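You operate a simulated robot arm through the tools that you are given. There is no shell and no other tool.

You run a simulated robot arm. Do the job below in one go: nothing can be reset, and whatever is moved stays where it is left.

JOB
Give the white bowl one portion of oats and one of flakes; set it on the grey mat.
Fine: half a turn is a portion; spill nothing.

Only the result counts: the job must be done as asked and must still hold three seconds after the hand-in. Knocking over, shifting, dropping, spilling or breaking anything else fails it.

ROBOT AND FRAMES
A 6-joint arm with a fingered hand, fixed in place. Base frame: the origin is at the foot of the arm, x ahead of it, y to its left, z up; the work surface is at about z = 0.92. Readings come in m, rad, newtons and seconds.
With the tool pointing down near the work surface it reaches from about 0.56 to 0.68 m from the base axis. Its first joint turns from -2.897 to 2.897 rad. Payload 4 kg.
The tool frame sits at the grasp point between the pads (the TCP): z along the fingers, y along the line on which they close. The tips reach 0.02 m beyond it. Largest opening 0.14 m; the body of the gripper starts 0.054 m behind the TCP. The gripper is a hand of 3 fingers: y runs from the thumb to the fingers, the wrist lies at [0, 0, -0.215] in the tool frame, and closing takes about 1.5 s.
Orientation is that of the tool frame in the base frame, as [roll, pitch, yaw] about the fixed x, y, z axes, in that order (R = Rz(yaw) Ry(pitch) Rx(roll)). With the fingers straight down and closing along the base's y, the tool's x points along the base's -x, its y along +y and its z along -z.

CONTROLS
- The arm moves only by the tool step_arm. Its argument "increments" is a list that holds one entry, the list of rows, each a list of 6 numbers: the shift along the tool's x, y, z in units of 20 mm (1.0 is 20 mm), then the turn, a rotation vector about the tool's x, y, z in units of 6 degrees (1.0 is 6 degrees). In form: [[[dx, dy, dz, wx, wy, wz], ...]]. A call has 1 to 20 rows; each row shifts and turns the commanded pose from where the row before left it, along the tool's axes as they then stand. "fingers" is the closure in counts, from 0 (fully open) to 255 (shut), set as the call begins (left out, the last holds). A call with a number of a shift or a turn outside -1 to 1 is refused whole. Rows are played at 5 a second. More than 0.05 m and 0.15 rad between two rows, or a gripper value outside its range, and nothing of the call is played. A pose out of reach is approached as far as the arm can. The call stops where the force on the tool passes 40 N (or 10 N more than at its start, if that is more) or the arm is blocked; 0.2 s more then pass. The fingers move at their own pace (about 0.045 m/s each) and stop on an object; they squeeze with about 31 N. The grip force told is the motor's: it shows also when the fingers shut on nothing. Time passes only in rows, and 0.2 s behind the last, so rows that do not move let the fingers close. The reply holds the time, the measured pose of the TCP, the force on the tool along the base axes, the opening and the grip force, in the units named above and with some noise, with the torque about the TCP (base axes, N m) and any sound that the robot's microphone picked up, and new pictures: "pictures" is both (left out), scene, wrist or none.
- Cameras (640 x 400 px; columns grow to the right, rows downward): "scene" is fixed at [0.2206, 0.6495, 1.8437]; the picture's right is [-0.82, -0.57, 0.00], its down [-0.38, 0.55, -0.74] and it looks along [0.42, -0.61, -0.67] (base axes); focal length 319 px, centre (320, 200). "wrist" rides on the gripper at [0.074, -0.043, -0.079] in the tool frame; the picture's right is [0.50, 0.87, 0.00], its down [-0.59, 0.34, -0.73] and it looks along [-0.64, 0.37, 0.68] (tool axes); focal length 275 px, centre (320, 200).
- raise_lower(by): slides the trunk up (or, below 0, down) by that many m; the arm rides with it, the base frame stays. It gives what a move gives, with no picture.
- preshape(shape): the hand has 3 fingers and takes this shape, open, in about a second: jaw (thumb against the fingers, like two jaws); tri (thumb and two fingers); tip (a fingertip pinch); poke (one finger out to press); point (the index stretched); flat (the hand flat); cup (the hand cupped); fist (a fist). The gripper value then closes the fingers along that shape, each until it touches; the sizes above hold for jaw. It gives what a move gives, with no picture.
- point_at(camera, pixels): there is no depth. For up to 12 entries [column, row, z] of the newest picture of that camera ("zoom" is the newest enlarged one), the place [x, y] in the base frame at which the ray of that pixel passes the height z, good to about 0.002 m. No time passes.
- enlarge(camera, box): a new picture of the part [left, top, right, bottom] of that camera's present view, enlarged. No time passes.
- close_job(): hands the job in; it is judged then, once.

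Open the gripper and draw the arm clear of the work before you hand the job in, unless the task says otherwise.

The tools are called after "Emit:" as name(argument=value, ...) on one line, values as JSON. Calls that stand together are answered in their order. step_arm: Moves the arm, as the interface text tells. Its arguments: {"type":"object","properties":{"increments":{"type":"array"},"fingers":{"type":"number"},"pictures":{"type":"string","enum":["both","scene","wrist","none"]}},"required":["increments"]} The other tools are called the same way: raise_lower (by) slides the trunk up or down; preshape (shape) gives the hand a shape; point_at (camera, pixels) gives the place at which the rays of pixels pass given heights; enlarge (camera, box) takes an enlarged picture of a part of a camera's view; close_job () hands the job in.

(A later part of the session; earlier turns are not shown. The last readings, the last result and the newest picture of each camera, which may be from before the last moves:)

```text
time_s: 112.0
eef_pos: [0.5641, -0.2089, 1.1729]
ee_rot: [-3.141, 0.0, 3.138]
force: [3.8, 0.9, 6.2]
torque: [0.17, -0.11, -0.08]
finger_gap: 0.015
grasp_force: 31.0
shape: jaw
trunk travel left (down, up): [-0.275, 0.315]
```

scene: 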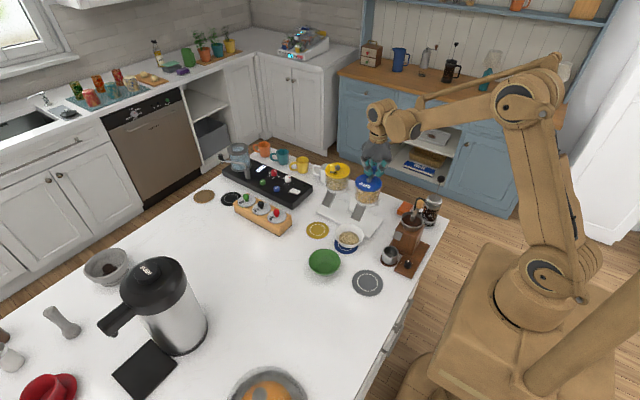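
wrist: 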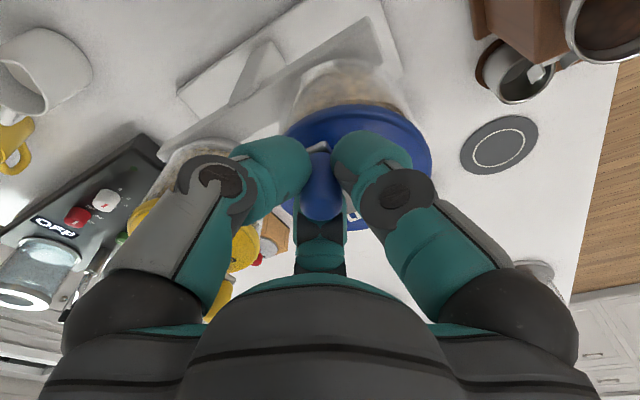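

At 30° the forces are small (3.8, 0.9, 6.2). I continue to 60°.

Emit:
step_arm(increments=[[[0.1427, 0.0926, 0, 0, 0, 1], [0.1427, 0.0926, 0, 0, 0, 1], [0.1427, 0.0926, 0, 0, 0, 1], [0.1427, 0.0926, 0, 0, 0, 1], [0.1427, 0.0926, 0, 0, 0, 1]]], pictures="scene")

Emit:
enlarge(camera="scene", box=[316, 150, 412, 250])

```text
time_s: 113.2
eef_pos: [0.5514, -0.1973, 1.1729]
ee_rot: [-3.14, 0.0, 2.615]
force: [-2.9, -2.2, -5.4]
torque: [0.04, 0.01, 0.01]
finger_gap: 0.0147
grasp_force: 31.4
shape: jaw
trunk travel left (down, up): [-0.275, 0.315]
```

scene: 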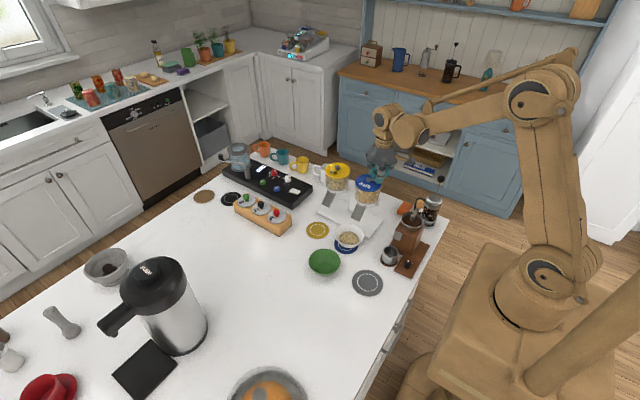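

```text
4.00 times, centred on (364, 200) of scene
```

zoom: 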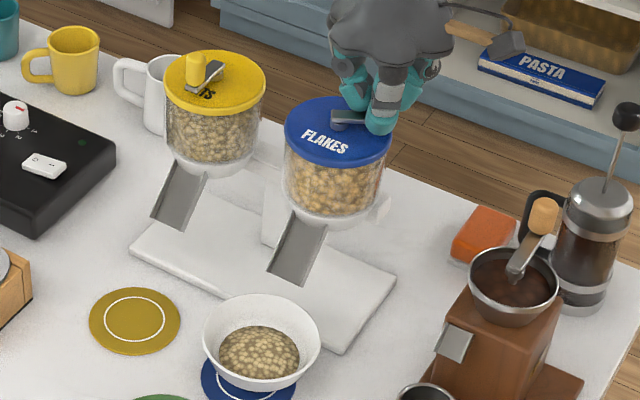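

At 60° forces are still small. I continue to 90° with a 0.5 mm lowering.

Emit:
step_arm(increments=[[[0.1427, 0.0926, 0.025, 0, 0, 1], [0.1427, 0.0926, 0, 0, 0, 1], [0.1427, 0.0926, 0, 0, 0, 1], [0.1427, 0.0926, 0, 0, 0, 1], [0.1427, 0.0926, 0, 0, 0, 1]]], pictures="none")

```text
time_s: 114.4
eef_pos: [0.5472, -0.18, 1.1724]
ee_rot: [-3.141, 0.001, 2.093]
force: [-9.8, -0.8, -8.5]
torque: [0.05, 0.09, -0.05]
finger_gap: 0.0148
grasp_force: 30.9
shape: jaw
trunk travel left (down, up): [-0.275, 0.315]
```

Emit:
step_arm(increments=[[[0.0225, -0.039, 0.035, 0, 0, 0], [0.1449, 0.0941, 0, 0, 0, 1], [0.1449, 0.0941, 0, 0, 0, 1], [0.1449, 0.0941, 0, 0, 0, 1]]], pictures="scene")

Emit:
enlarge(camera="scene", box=[316, 150, 412, 250])

```text
time_s: 115.4
eef_pos: [0.549, -0.1703, 1.1726]
ee_rot: [3.14, 0.002, 1.776]
force: [6.3, -3.5, 18.3]
torque: [-0.1, -0.35, -0.02]
finger_gap: 0.0149
grasp_force: 31.2
shape: jaw
trunk travel left (down, up): [-0.275, 0.315]
```

scene: 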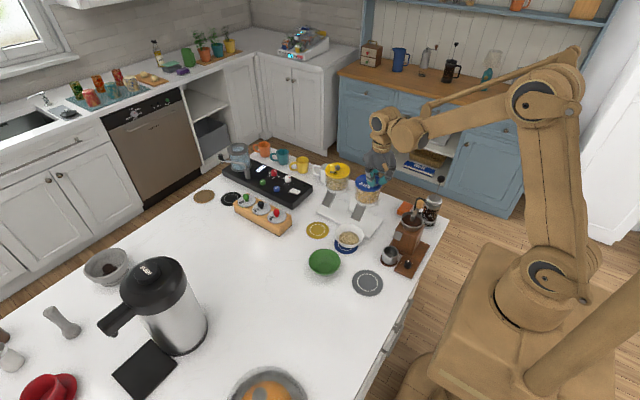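

```text
4.00 times, centred on (364, 200) of scene
```

zoom: 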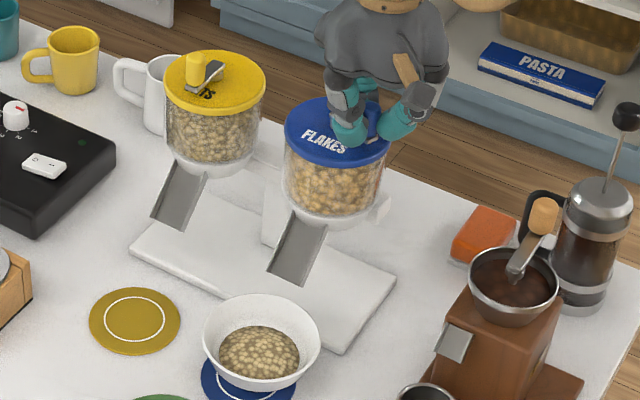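

At 108° the press is 18 N downward. I ease up 0.8 mm and continue to 138°.

Emit:
step_arm(increments=[[[-0.004, 0.02, -0.04, 0, 0, 0], [0.1438, 0.0934, 0, 0, 0, 1], [0.1438, 0.0934, 0, 0, 0, 1], [0.1438, 0.0934, 0, 0, 0, 1], [0.1438, 0.0934, 0, 0, 0, 1], [0.1438, 0.0934, 0, 0, 0, 1]]], pictures="scene")

Emit:
enlarge(camera="scene", box=[316, 150, 412, 250])

```text
time_s: 116.8
eef_pos: [0.5564, -0.1557, 1.1718]
ee_rot: [3.141, 0.002, 1.253]
force: [-4.6, 1.4, -2.4]
torque: [0.04, -0.02, -0.04]
finger_gap: 0.015
grasp_force: 30.9
shape: jaw
trunk travel left (down, up): [-0.275, 0.315]
```

scene: 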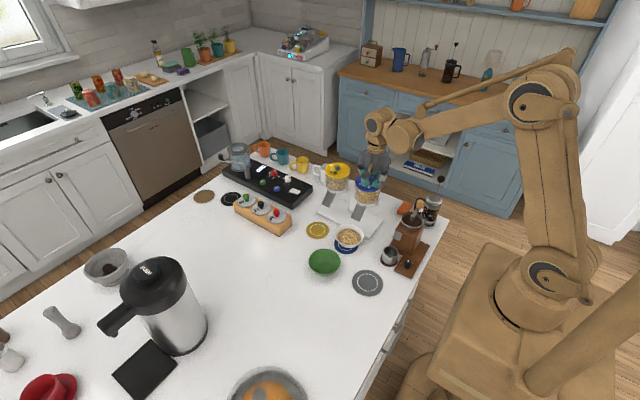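

```text
4.00 times, centred on (364, 200) of scene
```

zoom: 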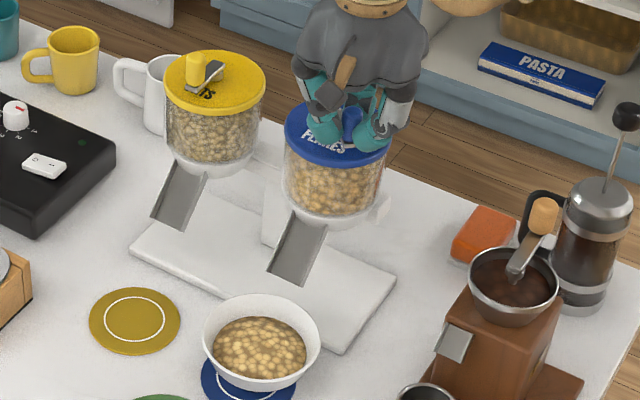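

The flakes have dropped into the bowl, with nothing outside it. The turn is at 138° and I complete the last 42°.

Emit:
step_arm(increments=[[[0.1427, 0.0926, 0, 0, 0, 1], [0.1427, 0.0926, 0, 0, 0, 1], [0.1427, 0.0926, 0, 0, 0, 1], [0.1427, 0.0926, 0, 0, 0, 1]]], pictures="none")

Emit:
step_arm(increments=[[[0.1427, 0.0926, 0, 0, 0, 1], [0.1427, 0.0926, 0, 0, 0, 1], [0.1427, 0.0926, 0, 0, 0, 1]]], pictures="both")

Emit:
enlarge(camera="scene", box=[316, 150, 412, 250])

```text
time_s: 117.8
eef_pos: [0.5709, -0.1482, 1.1724]
ee_rot: [3.14, 0.001, 0.835]
force: [-5.1, 1.6, 0.0]
torque: [-0.05, -0.03, -0.1]
finger_gap: 0.0148
grasp_force: 31.0
shape: jaw
trunk travel left (down, up): [-0.275, 0.315]
```

```text
time_s: 118.6
eef_pos: [0.5787, -0.1474, 1.1723]
ee_rot: [3.14, 0.0, 0.52]
force: [-3.3, 0.0, 6.6]
torque: [-0.17, -0.02, -0.08]
finger_gap: 0.0148
grasp_force: 31.0
shape: jaw
trunk travel left (down, up): [-0.275, 0.315]
```

scene: 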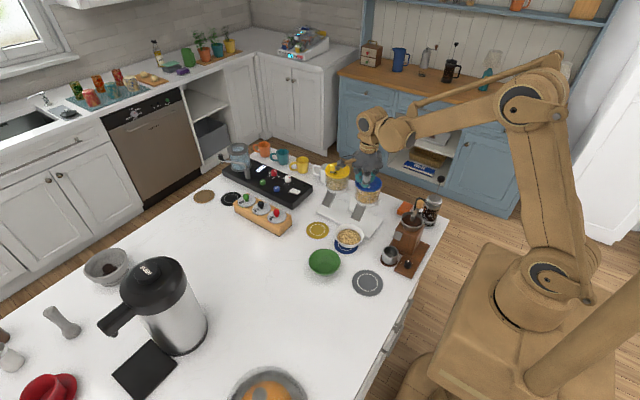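
wrist: 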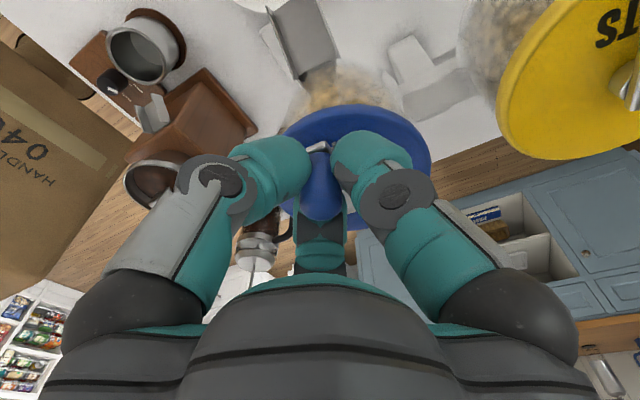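

```text
4.00 times, centred on (364, 200) of scene
```

zoom: 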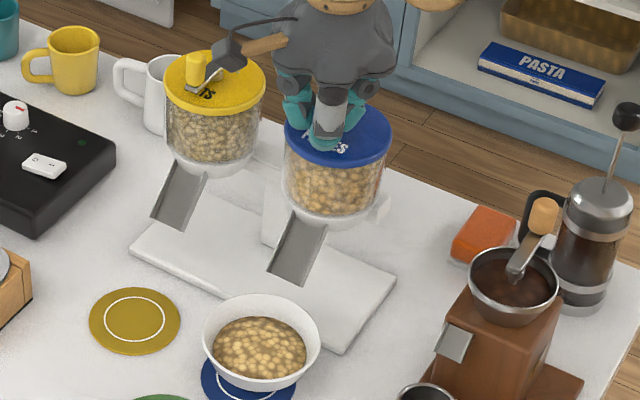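

The half turn reads 180° in yaw; I nudge 1.2 mm to centre it, then release the knob.

Emit:
step_arm(increments=[[[0.052, 0.03, 0, 0, 0, 0], [0, 0, 0, 0, 0, 0]]], pictures="none")

Emit:
step_arm(increments=[[[0, 0, 0, 0, 0, 0], [0, 0, 0, 0, 0, 0], [0, 0, 0, 0, 0, 0], [0, 0, 0, 0, 0, 0], [0, 0, 0, 0, 0, 0]]], fingers=146, pictures="wrist")

```text
time_s: 119.2
eef_pos: [0.5801, -0.1467, 1.1716]
ee_rot: [3.14, 0.001, 0.522]
force: [-7.4, -0.1, 6.6]
torque: [-0.19, 0.06, -0.22]
finger_gap: 0.0147
grasp_force: 31.3
shape: jaw
trunk travel left (down, up): [-0.275, 0.315]
```

```text
time_s: 120.4
eef_pos: [0.5817, -0.1469, 1.172]
ee_rot: [-3.141, 0.001, 0.521]
force: [-1.0, -0.1, -0.7]
torque: [0.01, -0.01, 0.0]
finger_gap: 0.0597
grasp_force: 0.1
shape: jaw
trunk travel left (down, up): [-0.275, 0.315]
```

wrist: 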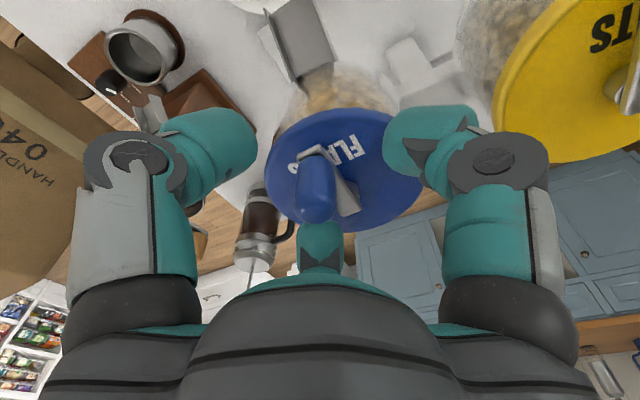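

The knob is released. I lift the hand straight up 135 mm and check the crank and bowl.

Emit:
step_arm(increments=[[[0, 0, -0.5, 0, 0, 0], [0, 0, -0.5, 0, 0, 0], [0, 0, -0.8, 0, 0, 0], [0, 0, -0.8, 0, 0, 0], [0, 0, -0.8, 0, 0, 0], [0, 0, -0.8, 0, 0, 0], [0, 0, -0.8, 0, 0, 0], [0, 0, -0.8, 0, 0, 0], [0, 0, -0.95, 0, 0, 0]]])

Emit:
enlarge(camera="scene", box=[310, 160, 406, 260])

Emit:
enlarge(camera="wrist", box=[272, 20, 368, 140])

```text
time_s: 122.4
eef_pos: [0.5794, -0.1462, 1.3078]
ee_rot: [3.14, 0.0, 0.521]
force: [0.3, 0.2, 0.5]
torque: [0.01, -0.02, -0.04]
finger_gap: 0.0599
grasp_force: 0.2
shape: jaw
trunk travel left (down, up): [-0.275, 0.315]
```

scene: 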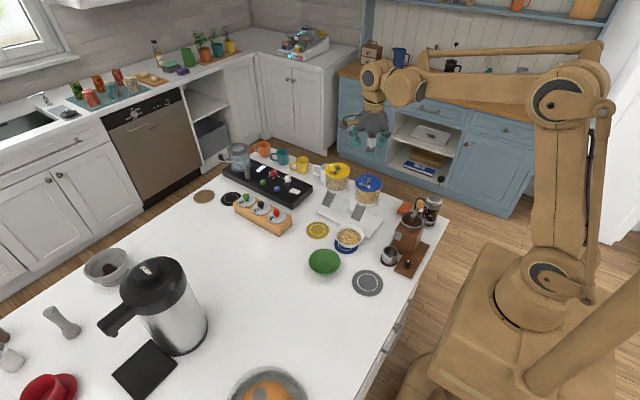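
wrist: 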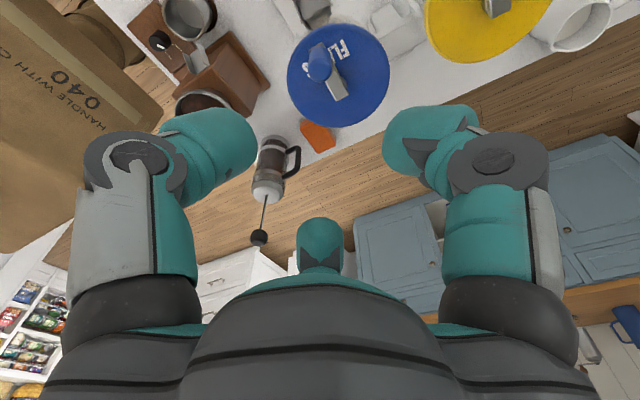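

```text
4.00 times, centred on (358, 210) of scene
```

zoom: 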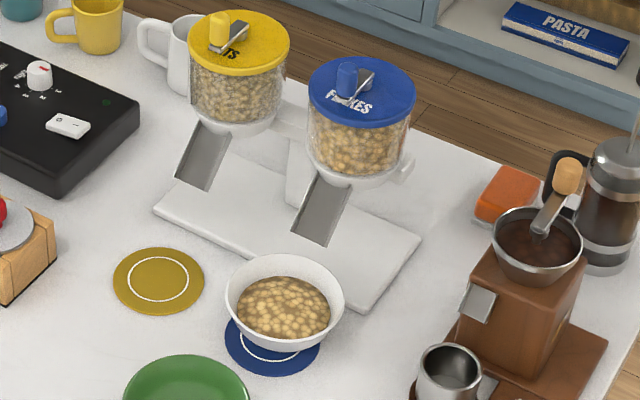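

```text
3.33 times, centred on (320, 80) of wrist
```

zoom: 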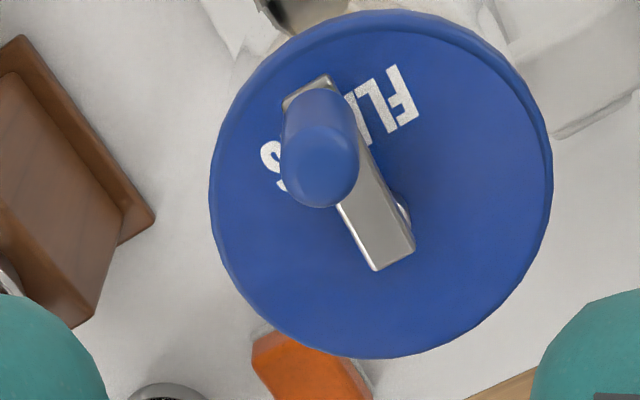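

Both cranks point toward the chutes, the bowl holds oats and flakes, and nothing is spilled. I move back above the bowl's withdraw point and turn the hand to the earlier pinch yaw.

Emit:
step_arm(increments=[[[-0.009, -0.939, 0, 0, 0, 0], [-0.009, -0.939, 0, 0, 0, 0], [-0.009, -0.939, 0, 0, 0, 0], [-0.009, -0.939, 0, 0, 0, 0], [-0.009, -0.939, 0, 0, 0, 0], [-0.009, -0.939, 0, 0, 0, 0], [-0.009, -0.939, 0, 0, 0, 0], [-0.009, -0.939, 0, 0, 0, 0], [-0.009, -0.939, 0, 0, 0, 0], [-0.009, -0.939, 0, 0, 0, 0], [0, 0, 0, 0, 0, -1], [0, 0, 0, 0, 0, -1], [0, 0, 0, 0, 0, -1], [0, 0, 0, 0, 0, -1], [0, 0, 0, 0, 0, -1], [0, 0, 0, 0, 0, -1], [0, 0, 0, 0, 0, -1], [0, 0, 0, 0, 0, -1], [0, 0, 0, 0, 0, -1], [0, 0, 0, 0, 0, -1]]], pictures="none")

Emit:
step_arm(increments=[[[0, 0, 0, 0, 0, -1], [0, 0, 0, 0, 0, -1], [0, 0, 0, 0, 0, -1], [0, 0, 0, 0, 0, -1], [0, 0, 0, 0, 0, -1], [0, 0, 0, 0, 0, -1], [0, 0, 0, 0, 0, -1], [0, 0, 0, 0, 0, -1], [0, 0, 0, 0, 0, -1], [0, 0, 0, 0, 0, -1], [0, 0, 0, 0, 0, -1], [0, 0, 0, 0, 0, -1], [0, 0, 0, 0, 0, -1], [0, 0, 0, 0, 0, -1], [0, 0, 0, 0, 0, -1], [0, 0, 0, 0, 0, -1], [0, 0, 0, 0, 0, -1], [0, 0, 0, 0, 0, -1], [0, 0, 0, 0, 0, -1], [0, 0, 0, 0, 0, -1]]], pictures="scene")

```text
time_s: 126.6
eef_pos: [0.4846, 0.0143, 1.3078]
ee_rot: [3.14, 0.003, 1.571]
force: [-0.2, 0.8, 0.5]
torque: [-0.01, 0.02, 0.0]
finger_gap: 0.0591
grasp_force: 0.0
shape: jaw
trunk travel left (down, up): [-0.275, 0.315]
```

```text
time_s: 130.8
eef_pos: [0.4858, 0.0148, 1.3078]
ee_rot: [3.141, -0.001, -2.618]
force: [-0.5, 0.9, -0.4]
torque: [0.01, 0.01, 0.01]
finger_gap: 0.0594
grasp_force: 0.0
shape: jaw
trunk travel left (down, up): [-0.275, 0.315]
```

scene: 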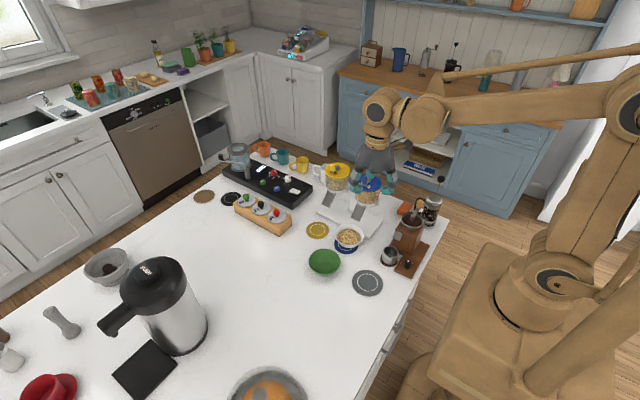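

I finish the yaw, tilt to 37.5°, narrow the fingers to 30 mm, and descend 95 mm; then I'll lower the trunk.

Emit:
step_arm(increments=[[[0, 0, 0, 0, 0, -0.905], [0, 0, 0, 0, 0, -0.905], [0, 0, 0, 0, 0, -0.905], [0, 0, 0, 0, 0, -0.905], [0, 0, 0, 0.893, 0, 0], [0, 0, 0, 0.893, 0, 0], [0, 0, 0, 0.893, 0, 0], [0, 0, 0, 0.893, 0, 0], [0, 0, 0, 0.893, 0, 0], [0, 0, 0, 0.893, 0, 0], [0, 0, 0, 0.893, 0, 0], [0, 0.579, 0.753, 0, 0, 0], [0, 0.579, 0.753, 0, 0, 0], [0, 0.579, 0.753, 0, 0, 0], [0, 0.579, 0.753, 0, 0, 0], [0, 0.579, 0.753, 0, 0, 0]]], fingers=200, pictures="none")

Emit:
raise_lower(by=-0.16)

Emit:
step_arm(increments=[[[0, 0, 0, 0, 0, 0]]])

```text
time_s: 134.2
eef_pos: [0.4878, 0.0165, 1.2133]
ee_rot: [-2.489, -0.003, -2.24]
force: [-0.4, 0.9, -1.2]
torque: [0.01, -0.01, 0.0]
finger_gap: 0.0307
grasp_force: 0.0
shape: jaw
trunk travel left (down, up): [-0.275, 0.315]
```

```text
time_s: 136.0
eef_pos: [0.486, 0.0157, 1.0533]
ee_rot: [-2.484, 0.0, -2.239]
force: [0.3, 0.2, 0.0]
torque: [0.03, 0.01, 0.01]
finger_gap: 0.0303
grasp_force: 0.0
shape: jaw
trunk travel left (down, up): [-0.115, 0.475]
```

```text
time_s: 136.4
eef_pos: [0.4878, 0.0153, 1.0545]
ee_rot: [-2.485, 0.001, -2.24]
force: [0.9, 0.1, -0.2]
torque: [-0.01, 0.01, -0.03]
finger_gap: 0.0305
grasp_force: 0.0
shape: jaw
trunk travel left (down, up): [-0.115, 0.475]
```

scene: 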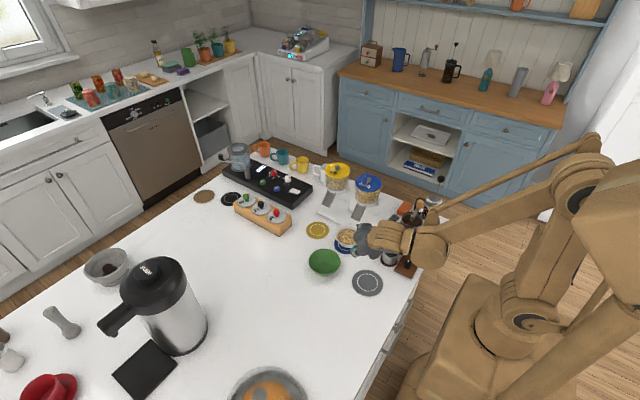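
wrist: 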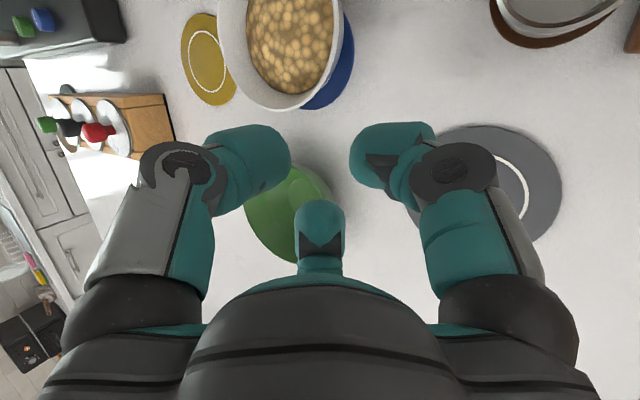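

The view matches the earlier withdraw pose apart from about 3 mm. I correct that and advance 80 mm.

Emit:
step_arm(increments=[[[0.092, 0.094, -0.072, 0, 0, 0], [0, 0, 0.8, 0, 0, 0], [0, 0, 0.8, 0, 0, 0], [0, 0, 0.8, 0, 0, 0], [0, 0, 0.8, 0, 0, 0], [0, 0, 0.4, 0, 0, 0], [0, 0, 0.4, 0, 0, 0]]], pictures="wrist")

```text
time_s: 138.0
eef_pos: [0.5214, -0.0164, 0.99]
ee_rot: [-2.488, 0.0, -2.239]
force: [0.0, 0.6, -0.3]
torque: [0.0, -0.01, 0.03]
finger_gap: 0.0305
grasp_force: 0.1
shape: jaw
trunk travel left (down, up): [-0.115, 0.475]
```

wrist: 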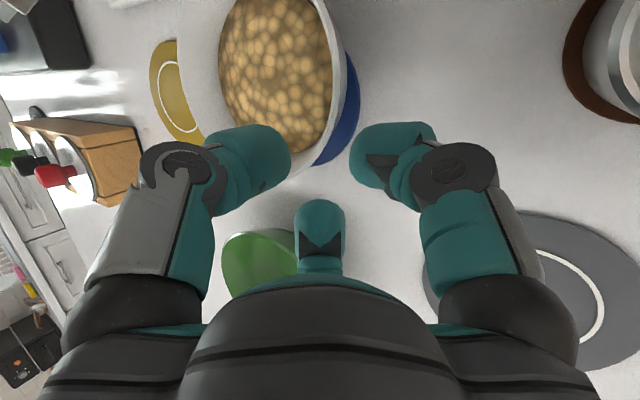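

On course. I advance the last 26 mm, stopping 3 mm shallower than before to keep the thumb off the contents.

Emit:
step_arm(increments=[[[-0.03, 0.018, 0.32, 0, 0, 0], [-0.03, 0.018, 0.32, 0, 0, 0], [0, 0, 0.32, 0, 0, 0], [0, 0, 0.32, 0, 0, 0]]], pictures="wrist")

Emit:
enlarge(camera="wrist", box=[140, 0, 396, 220])

```text
time_s: 139.0
eef_pos: [0.5343, -0.0251, 0.9693]
ee_rot: [-2.484, -0.002, -2.239]
force: [0.0, 0.4, 0.8]
torque: [-0.01, 0.01, 0.03]
finger_gap: 0.0309
grasp_force: 0.0
shape: jaw
trunk travel left (down, up): [-0.115, 0.475]
```

wrist: 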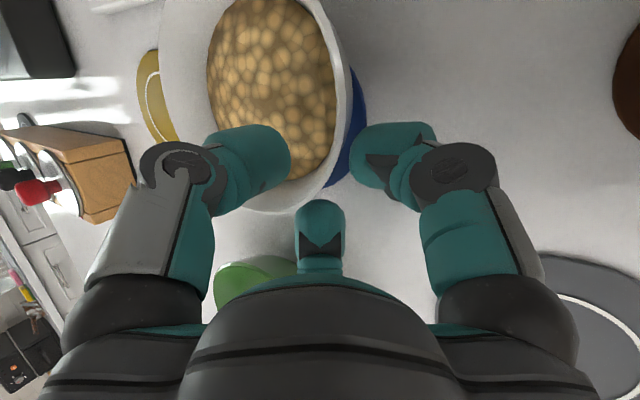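

```text
1.82 times, centred on (268, 110) of wrist
```

zoom: 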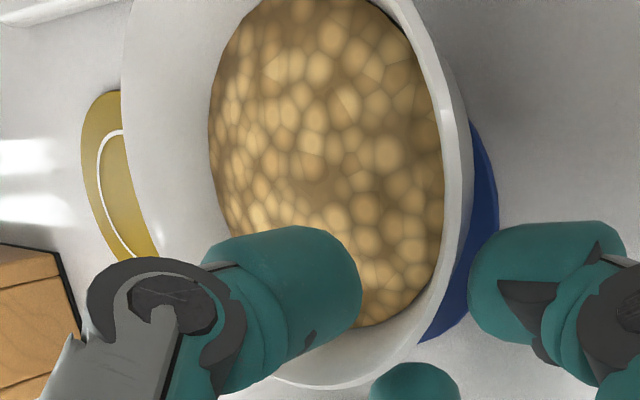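

The rim is between the thumb and fingers. I close the grip.

Emit:
step_arm(increments=[[[0, 0, 0, 0, 0, 0], [0, 0, 0, 0, 0, 0], [0, 0, 0, 0, 0, 0], [0, 0, 0, 0, 0, 0], [0, 0, 0, 0, 0, 0], [0, 0, 0, 0, 0, 0]]], fingers=255, pictures="wrist")

Emit:
enlarge(camera="wrist", box=[140, 0, 396, 220])

```text
time_s: 140.4
eef_pos: [0.5348, -0.0233, 0.9695]
ee_rot: [-2.487, -0.002, -2.239]
force: [0.0, -0.2, 0.1]
torque: [0.08, 0.06, -0.01]
finger_gap: 0.0
grasp_force: 31.0
shape: jaw
trunk travel left (down, up): [-0.115, 0.475]
```

wrist: 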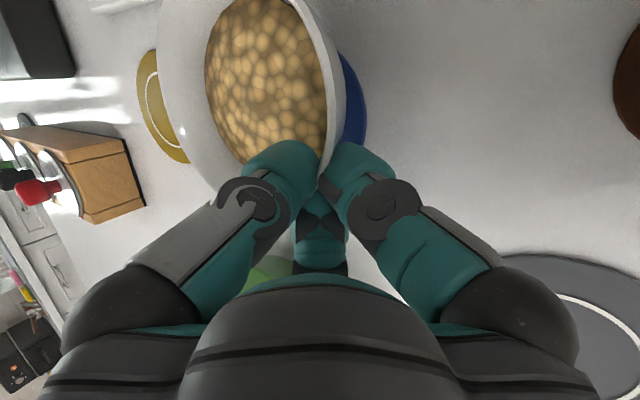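

```text
1.82 times, centred on (268, 110) of wrist
```

zoom: 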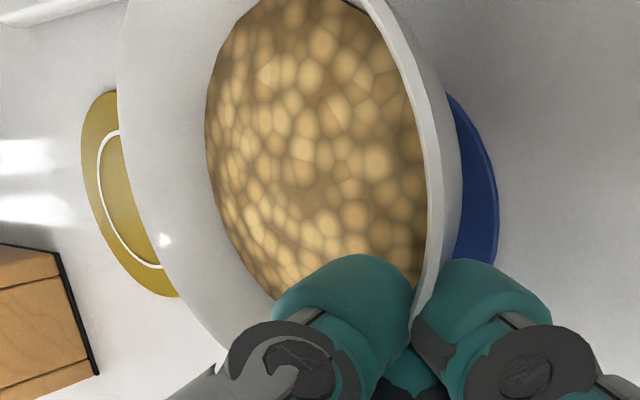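

Gripped. I lift slowly by 12 mm and check for any sag.

Emit:
step_arm(increments=[[[0, -0.061, -0.0793, 0, 0, 0], [0, -0.061, -0.0793, 0, 0, 0], [0, -0.061, -0.0793, 0, 0, 0], [0, -0.061, -0.0793, 0, 0, 0], [0, -0.061, -0.0793, 0, 0, 0], [0, -0.061, -0.0793, 0, 0, 0]]])

Emit:
enlarge(camera="wrist", box=[140, 0, 396, 220])

Emit:
enlarge(camera="scene", box=[314, 190, 410, 265])

```text
time_s: 141.8
eef_pos: [0.5353, -0.024, 0.9798]
ee_rot: [-2.487, -0.002, -2.239]
force: [0.3, 1.0, -2.2]
torque: [0.09, 0.13, 0.02]
finger_gap: 0.0
grasp_force: 30.7
shape: jaw
trunk travel left (down, up): [-0.115, 0.475]
```

scene: 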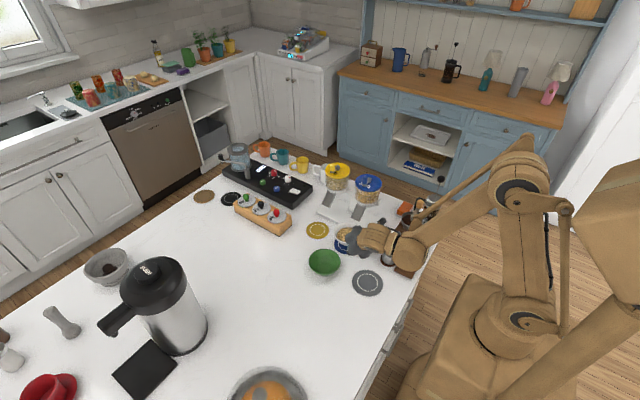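
wrist: 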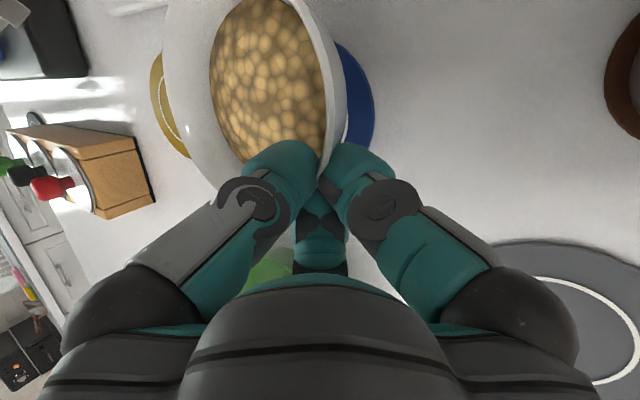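

```text
1.82 times, centred on (268, 110) of wrist
```

zoom: 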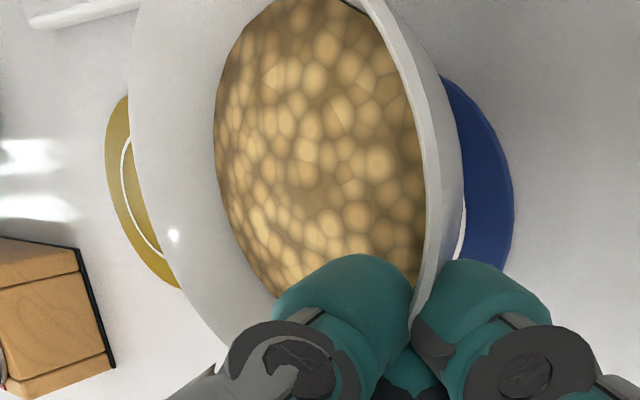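

```text
5.33 times, centred on (362, 228) of scene
```

zoom: 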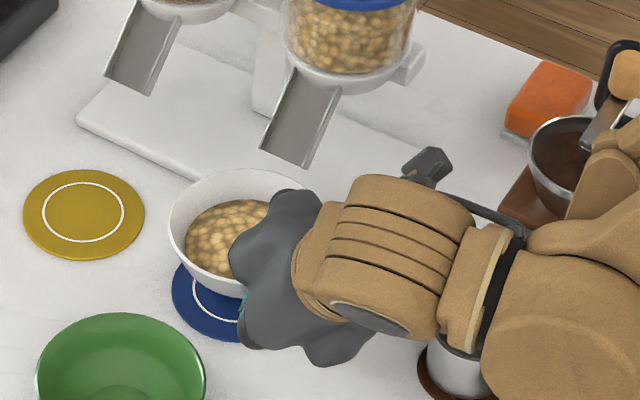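

Only a slight 2–3° sag. I bring the bowl out from under the chute with a small levelling turn and raise it to clear everything.

Emit:
step_arm(increments=[[[-0.392, 0.124, -0.347, 0.08, 0, 0], [-0.392, 0.124, -0.347, 0.08, 0, 0], [-0.392, 0.124, -0.347, 0.08, 0, 0], [-0.392, 0.124, -0.347, 0.08, 0, 0], [-0.392, 0.124, -0.347, 0.08, 0, 0], [0, -0.508, -0.661, 0, 0, 0], [0, -0.508, -0.661, 0, 0, 0], [0, -0.508, -0.661, 0, 0, 0]]])

Emit:
enlarge(camera="scene", box=[300, 190, 428, 290])

```text
time_s: 143.6
eef_pos: [0.5334, 0.0275, 1.0517]
ee_rot: [-2.443, 0.0, -2.24]
force: [0.9, 0.7, -2.2]
torque: [0.07, 0.07, 0.0]
finger_gap: 0.0002
grasp_force: 31.0
shape: jaw
trunk travel left (down, up): [-0.115, 0.475]
```

scene: 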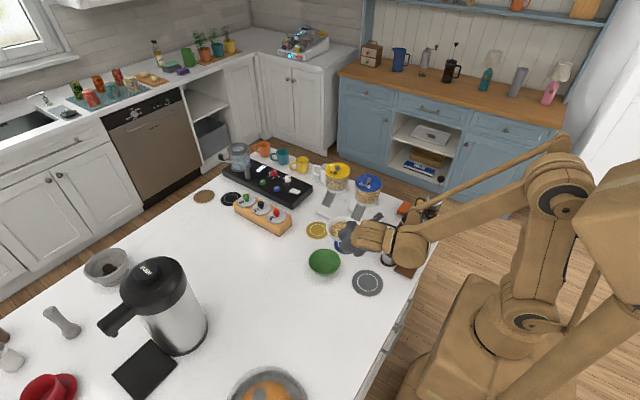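
wrist: 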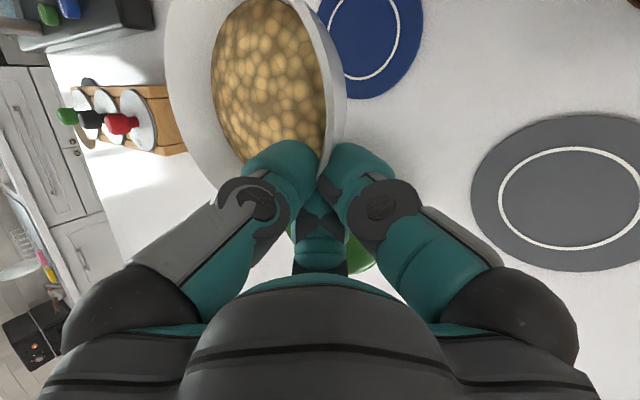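

```text
4.00 times, centred on (364, 240) of scene
```

zoom: 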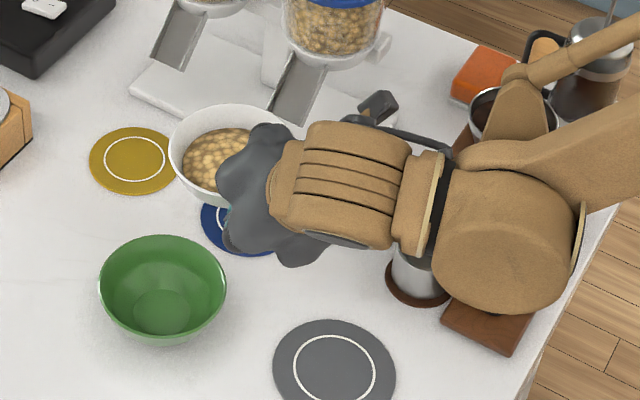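

Clear of the chute and level. I translate halfway toward the grey mat and then rotate the hand 50° clockwise about the vertical, with the bowl above everything.

Emit:
step_arm(increments=[[[-0.0255, 0.506, -0.414, 0, 0, 0], [-0.0255, 0.506, -0.414, 0, 0, 0], [-0.0255, 0.506, -0.414, 0, 0, 0], [-0.0255, 0.506, -0.414, 0, 0, 0], [-0.0255, 0.506, -0.414, 0, 0, 0], [0, 0, 0, 0, 0.536, 0.638], [0, 0, 0, 0, 0.536, 0.638], [0, 0, 0, 0, 0.536, 0.638], [0, 0, 0, 0, 0.536, 0.638], [0, 0, 0, 0, 0.536, 0.638], [0, 0, 0, 0, 0.536, 0.638], [0, 0, 0, 0, 0.536, 0.638], [0, 0, 0, 0, 0.536, 0.638], [0, 0, 0, 0, 0.536, 0.638], [0, 0, 0, 0, 0.536, 0.638]]])

Emit:
enlarge(camera="scene", box=[300, 190, 428, 290])

```text
time_s: 146.8
eef_pos: [0.4839, 0.071, 1.0485]
ee_rot: [-2.441, -0.002, -3.116]
force: [-0.8, -0.1, -2.4]
torque: [0.1, 0.02, 0.0]
finger_gap: 0.0
grasp_force: 30.9
shape: jaw
trunk travel left (down, up): [-0.115, 0.475]
```

scene: 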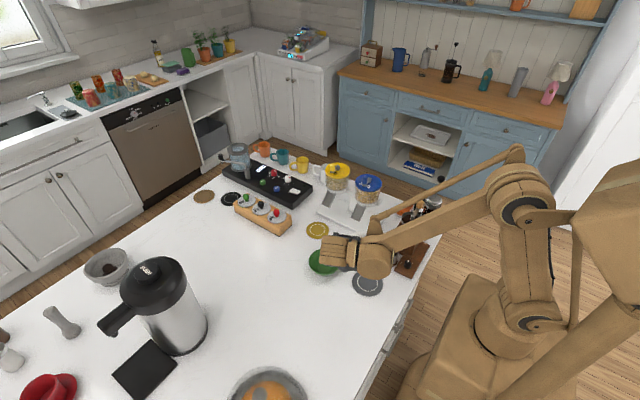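
wrist: 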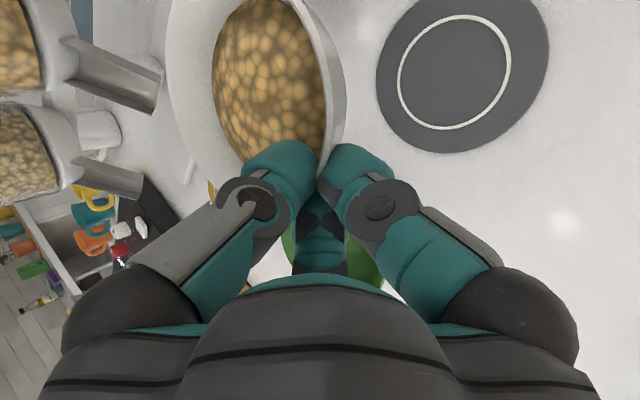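

```text
4.00 times, centred on (364, 240) of scene
```

zoom: 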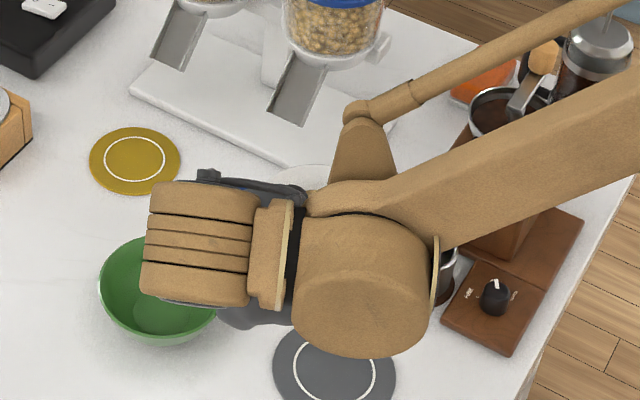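

The bowl is steady, with the hand now at φ≈91°. I move it over the grey mat.

Emit:
step_arm(increments=[[[0.403, 0.289, -0.243, 0, 0, 0], [0.403, 0.289, -0.243, 0, 0, 0], [0.403, 0.289, -0.243, 0, 0, 0], [0.403, 0.289, -0.243, 0, 0, 0], [0.403, 0.289, -0.243, 0, 0, 0], [0.403, 0.289, -0.243, 0, 0, 0]]])

Emit:
enlarge(camera="wrist", box=[140, 0, 460, 220])

Emit:
enlarge(camera="scene", box=[310, 210, 438, 310])

```text
time_s: 148.2
eef_pos: [0.4331, 0.1142, 1.0508]
ee_rot: [-2.443, -0.001, -3.115]
force: [0.1, -0.3, -2.7]
torque: [0.1, -0.02, 0.01]
finger_gap: 0.0001
grasp_force: 30.7
shape: jaw
trunk travel left (down, up): [-0.115, 0.475]
```

scene: 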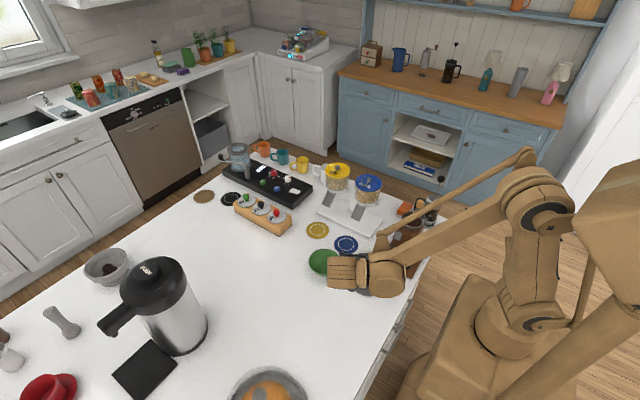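
wrist: 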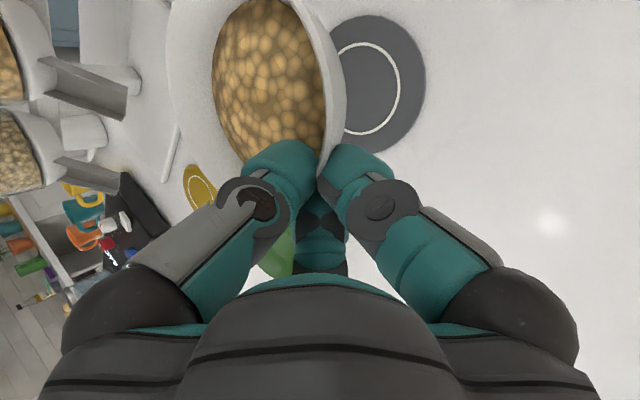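

```text
1.82 times, centred on (300, 110) of wrist
```

zoom: 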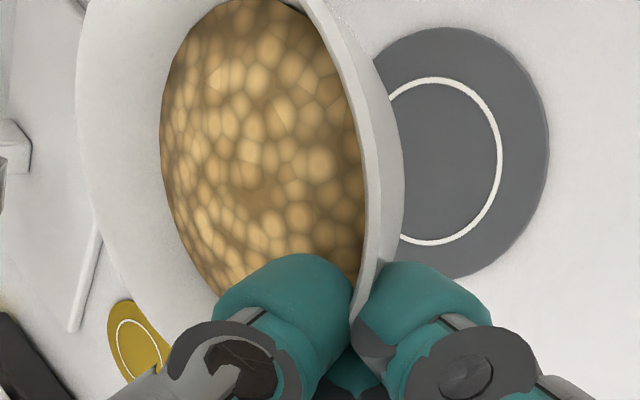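

```text
4.00 times, centred on (374, 260) of scene
```

zoom: 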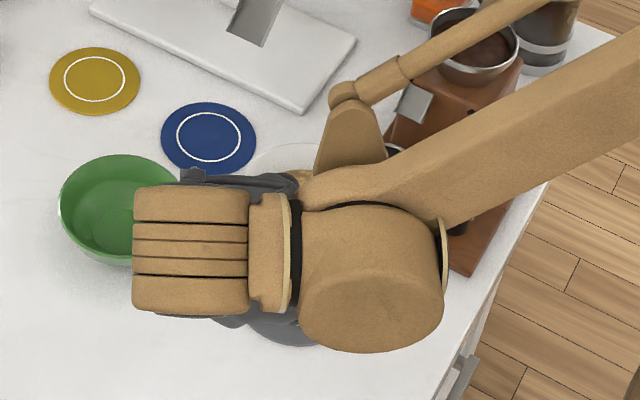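

I check the mat's position from the wrist view to confirm the bowl will come down centred.

Emit:
point_at(camera="wrist", pixels=[[425.8, 82.5, 0.923], [371.4, 152.3, 0.923], [366, 15, 0.923], [400, 82.5, 0.923], [363.2, 134.7, 0.923], [364.3, 43, 0.923], [168, 50, 1.045], [328, 20, 1.045], [345, 100, 1.045]])

```text
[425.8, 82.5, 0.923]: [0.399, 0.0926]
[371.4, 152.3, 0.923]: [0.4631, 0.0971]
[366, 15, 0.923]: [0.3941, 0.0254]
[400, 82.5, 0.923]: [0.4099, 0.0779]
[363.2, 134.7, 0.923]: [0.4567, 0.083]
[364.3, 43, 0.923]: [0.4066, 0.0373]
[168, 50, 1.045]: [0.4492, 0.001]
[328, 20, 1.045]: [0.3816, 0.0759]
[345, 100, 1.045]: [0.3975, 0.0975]
```

The mat centre reads (0.434,0.056) and the bowl centre about (0.4345,0.054), so they are aligned. I lower the bowl 70 mm straight down.

Emit:
step_arm(increments=[[[0, 0.3215, 0.383, 0, 0, 0], [0, 0.3215, 0.383, 0, 0, 0], [0, 0.3215, 0.383, 0, 0, 0], [0, 0.3215, 0.383, 0, 0, 0], [0, 0.3215, 0.383, 0, 0, 0], [0, 0.3215, 0.383, 0, 0, 0], [0, 0.3215, 0.383, 0, 0, 0]]])

Emit:
enlarge(camera="wrist", box=[140, 0, 460, 220])

```text
time_s: 149.8
eef_pos: [0.4332, 0.1147, 0.9804]
ee_rot: [-2.443, -0.002, -3.113]
force: [-0.1, 0.2, -2.3]
torque: [0.11, 0.03, 0.04]
finger_gap: 0.0001
grasp_force: 30.8
shape: jaw
trunk travel left (down, up): [-0.115, 0.475]
```

scene: 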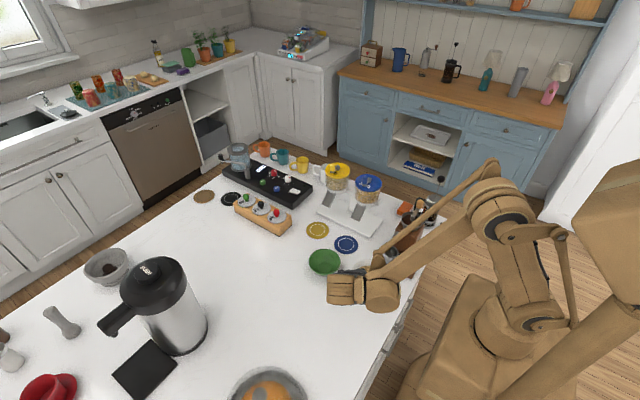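
wrist: 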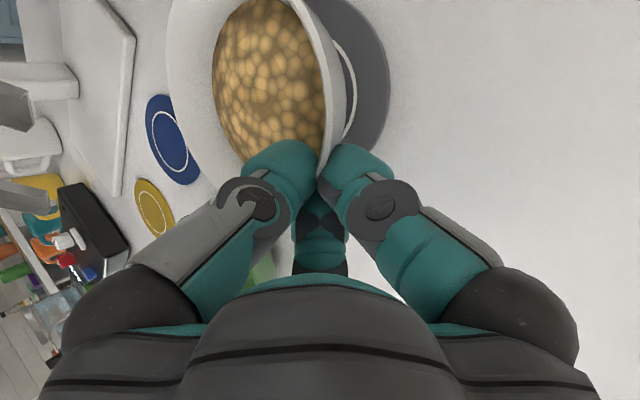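

```text
1.82 times, centred on (300, 110) of wrist
```

zoom: 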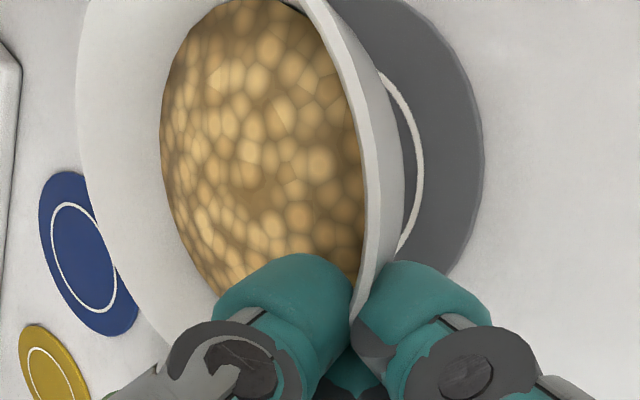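

The bowl is over the mat's ring. I lower in 2 mm steps and then 1 mm steps until contact.

Emit:
step_arm(increments=[[[0, 0.0643, 0.0766, 0, 0, 0], [0, 0.0643, 0.0766, 0, 0, 0], [0, 0.0643, 0.0766, 0, 0, 0]]], pictures="none")

Emit:
step_arm(increments=[[[0, 0.032, 0.038, 0, 0, 0], [0, 0.032, 0.038, 0, 0, 0]]], pictures="none")

```text
time_s: 150.6
eef_pos: [0.4331, 0.1142, 0.9739]
ee_rot: [-2.442, -0.002, -3.112]
force: [0.4, 0.4, -2.3]
torque: [0.11, 0.03, -0.03]
finger_gap: 0.0
grasp_force: 31.4
shape: jaw
trunk travel left (down, up): [-0.115, 0.475]
```

```text
time_s: 151.2
eef_pos: [0.4322, 0.114, 0.9719]
ee_rot: [-2.445, -0.003, -3.113]
force: [-0.8, -0.4, -1.3]
torque: [0.12, -0.04, -0.02]
finger_gap: 0.0001
grasp_force: 30.9
shape: jaw
trunk travel left (down, up): [-0.115, 0.475]
```

Still mostly carried (-1.3 N, torque unchanged). Two more 1 mm steps.

Emit:
step_arm(increments=[[[0, 0.032, 0.038, 0, 0, 0], [0, 0.032, 0.038, 0, 0, 0]]], pictures="none")

```text
time_s: 151.8
eef_pos: [0.4338, 0.1134, 0.9705]
ee_rot: [-2.444, -0.002, -3.113]
force: [0.4, -0.2, -1.9]
torque: [0.12, 0.01, 0.0]
finger_gap: 0.0
grasp_force: 30.9
shape: jaw
trunk travel left (down, up): [-0.115, 0.475]
```

Emit:
step_arm(increments=[[[0, 0.032, 0.038, 0, 0, 0], [0, 0.032, 0.038, 0, 0, 0]]], pictures="none")

```text
time_s: 152.4
eef_pos: [0.4329, 0.1144, 0.9686]
ee_rot: [-2.444, -0.002, -3.114]
force: [-1.1, 1.0, 0.3]
torque: [0.04, -0.01, 0.0]
finger_gap: 0.0001
grasp_force: 30.8
shape: jaw
trunk travel left (down, up): [-0.115, 0.475]
```

Contact is made (force +0.3, torque down). I seat it by another 0.6 mm and check the reading.

Emit:
step_arm(increments=[[[0, 0.02, 0.023, 0, 0, 0]]])

Emit:
enlarge(camera="wrist", box=[140, 0, 460, 220])

```text
time_s: 152.8
eef_pos: [0.434, 0.1139, 0.9672]
ee_rot: [-2.445, -0.002, -3.114]
force: [-1.3, 1.5, 2.0]
torque: [0.0, -0.04, -0.02]
finger_gap: 0.0001
grasp_force: 31.6
shape: jaw
trunk travel left (down, up): [-0.115, 0.475]
```

scene: 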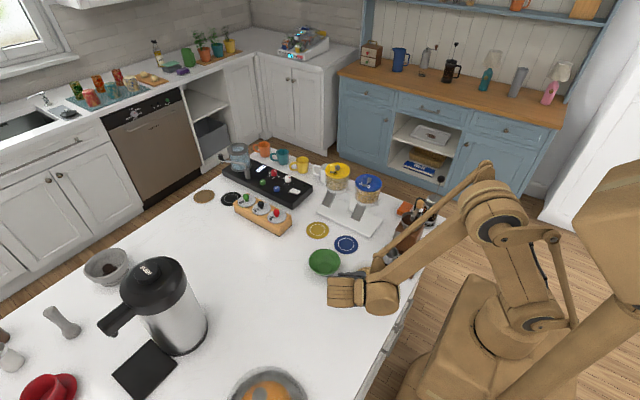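
wrist: 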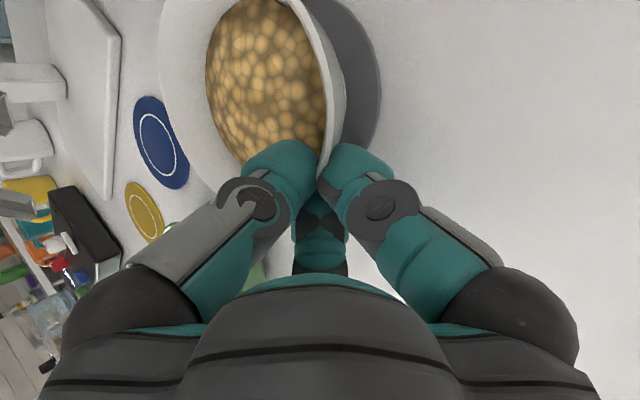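

```text
1.82 times, centred on (300, 110) of wrist
```

zoom: 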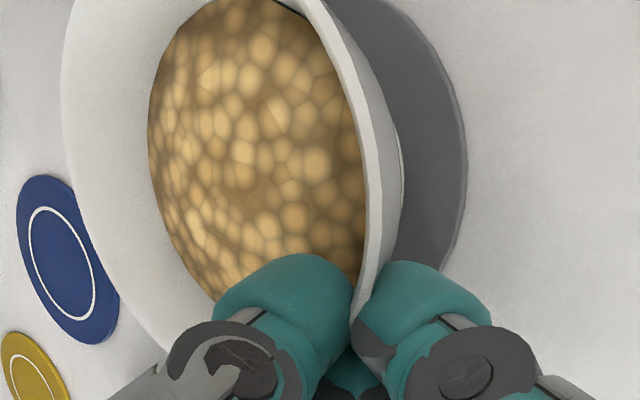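

The bowl is seated on the mat and supported. I open the fingers to release it.

Emit:
step_arm(increments=[[[0, 0, 0, 0, 0, 0], [0, 0, 0, 0, 0, 0], [0, 0, 0, 0, 0, 0], [0, 0, 0, 0, 0, 0]]], fingers=200, pictures="wrist")

```text
time_s: 153.8
eef_pos: [0.4323, 0.1126, 0.9671]
ee_rot: [-2.444, 0.0, -3.116]
force: [-0.3, -0.1, -0.2]
torque: [-0.02, 0.01, 0.03]
finger_gap: 0.0297
grasp_force: 0.1
shape: jaw
trunk travel left (down, up): [-0.115, 0.475]
```

wrist: 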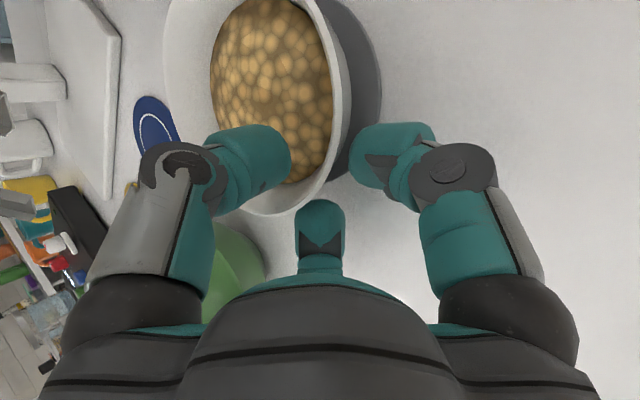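

Released cleanly. I withdraw 110 mm back along the tool axis.

Emit:
step_arm(increments=[[[0, 0, -0.4, 0, 0, 0], [0, 0, -0.4, 0, 0, 0], [0, 0, -0.4, 0, 0, 0], [0, 0, -0.4, 0, 0, 0], [0, 0, -0.4, 0, 0, 0], [0, 0, -0.5, 0, 0, 0], [0, 0, -1, 0, 0, 0], [0, 0, -1, 0, 0, 0], [0, 0, -1, 0, 0, 0]]])

```text
time_s: 155.8
eef_pos: [0.4312, 0.1849, 1.051]
ee_rot: [-2.444, -0.003, -3.113]
force: [0.4, -0.1, 0.4]
torque: [-0.01, 0.0, 0.0]
finger_gap: 0.0302
grasp_force: 0.0
shape: jaw
trunk travel left (down, up): [-0.115, 0.475]
```

scene: 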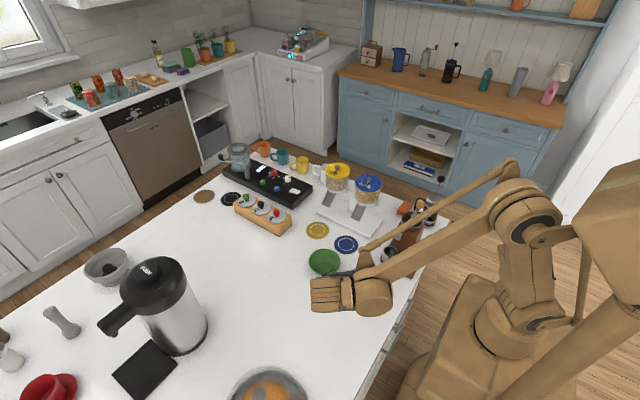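
wrist: 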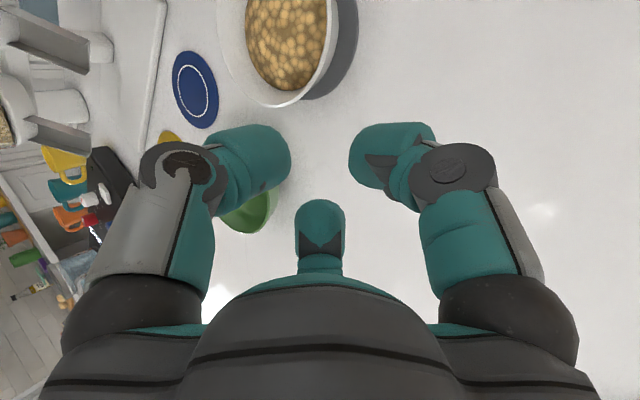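

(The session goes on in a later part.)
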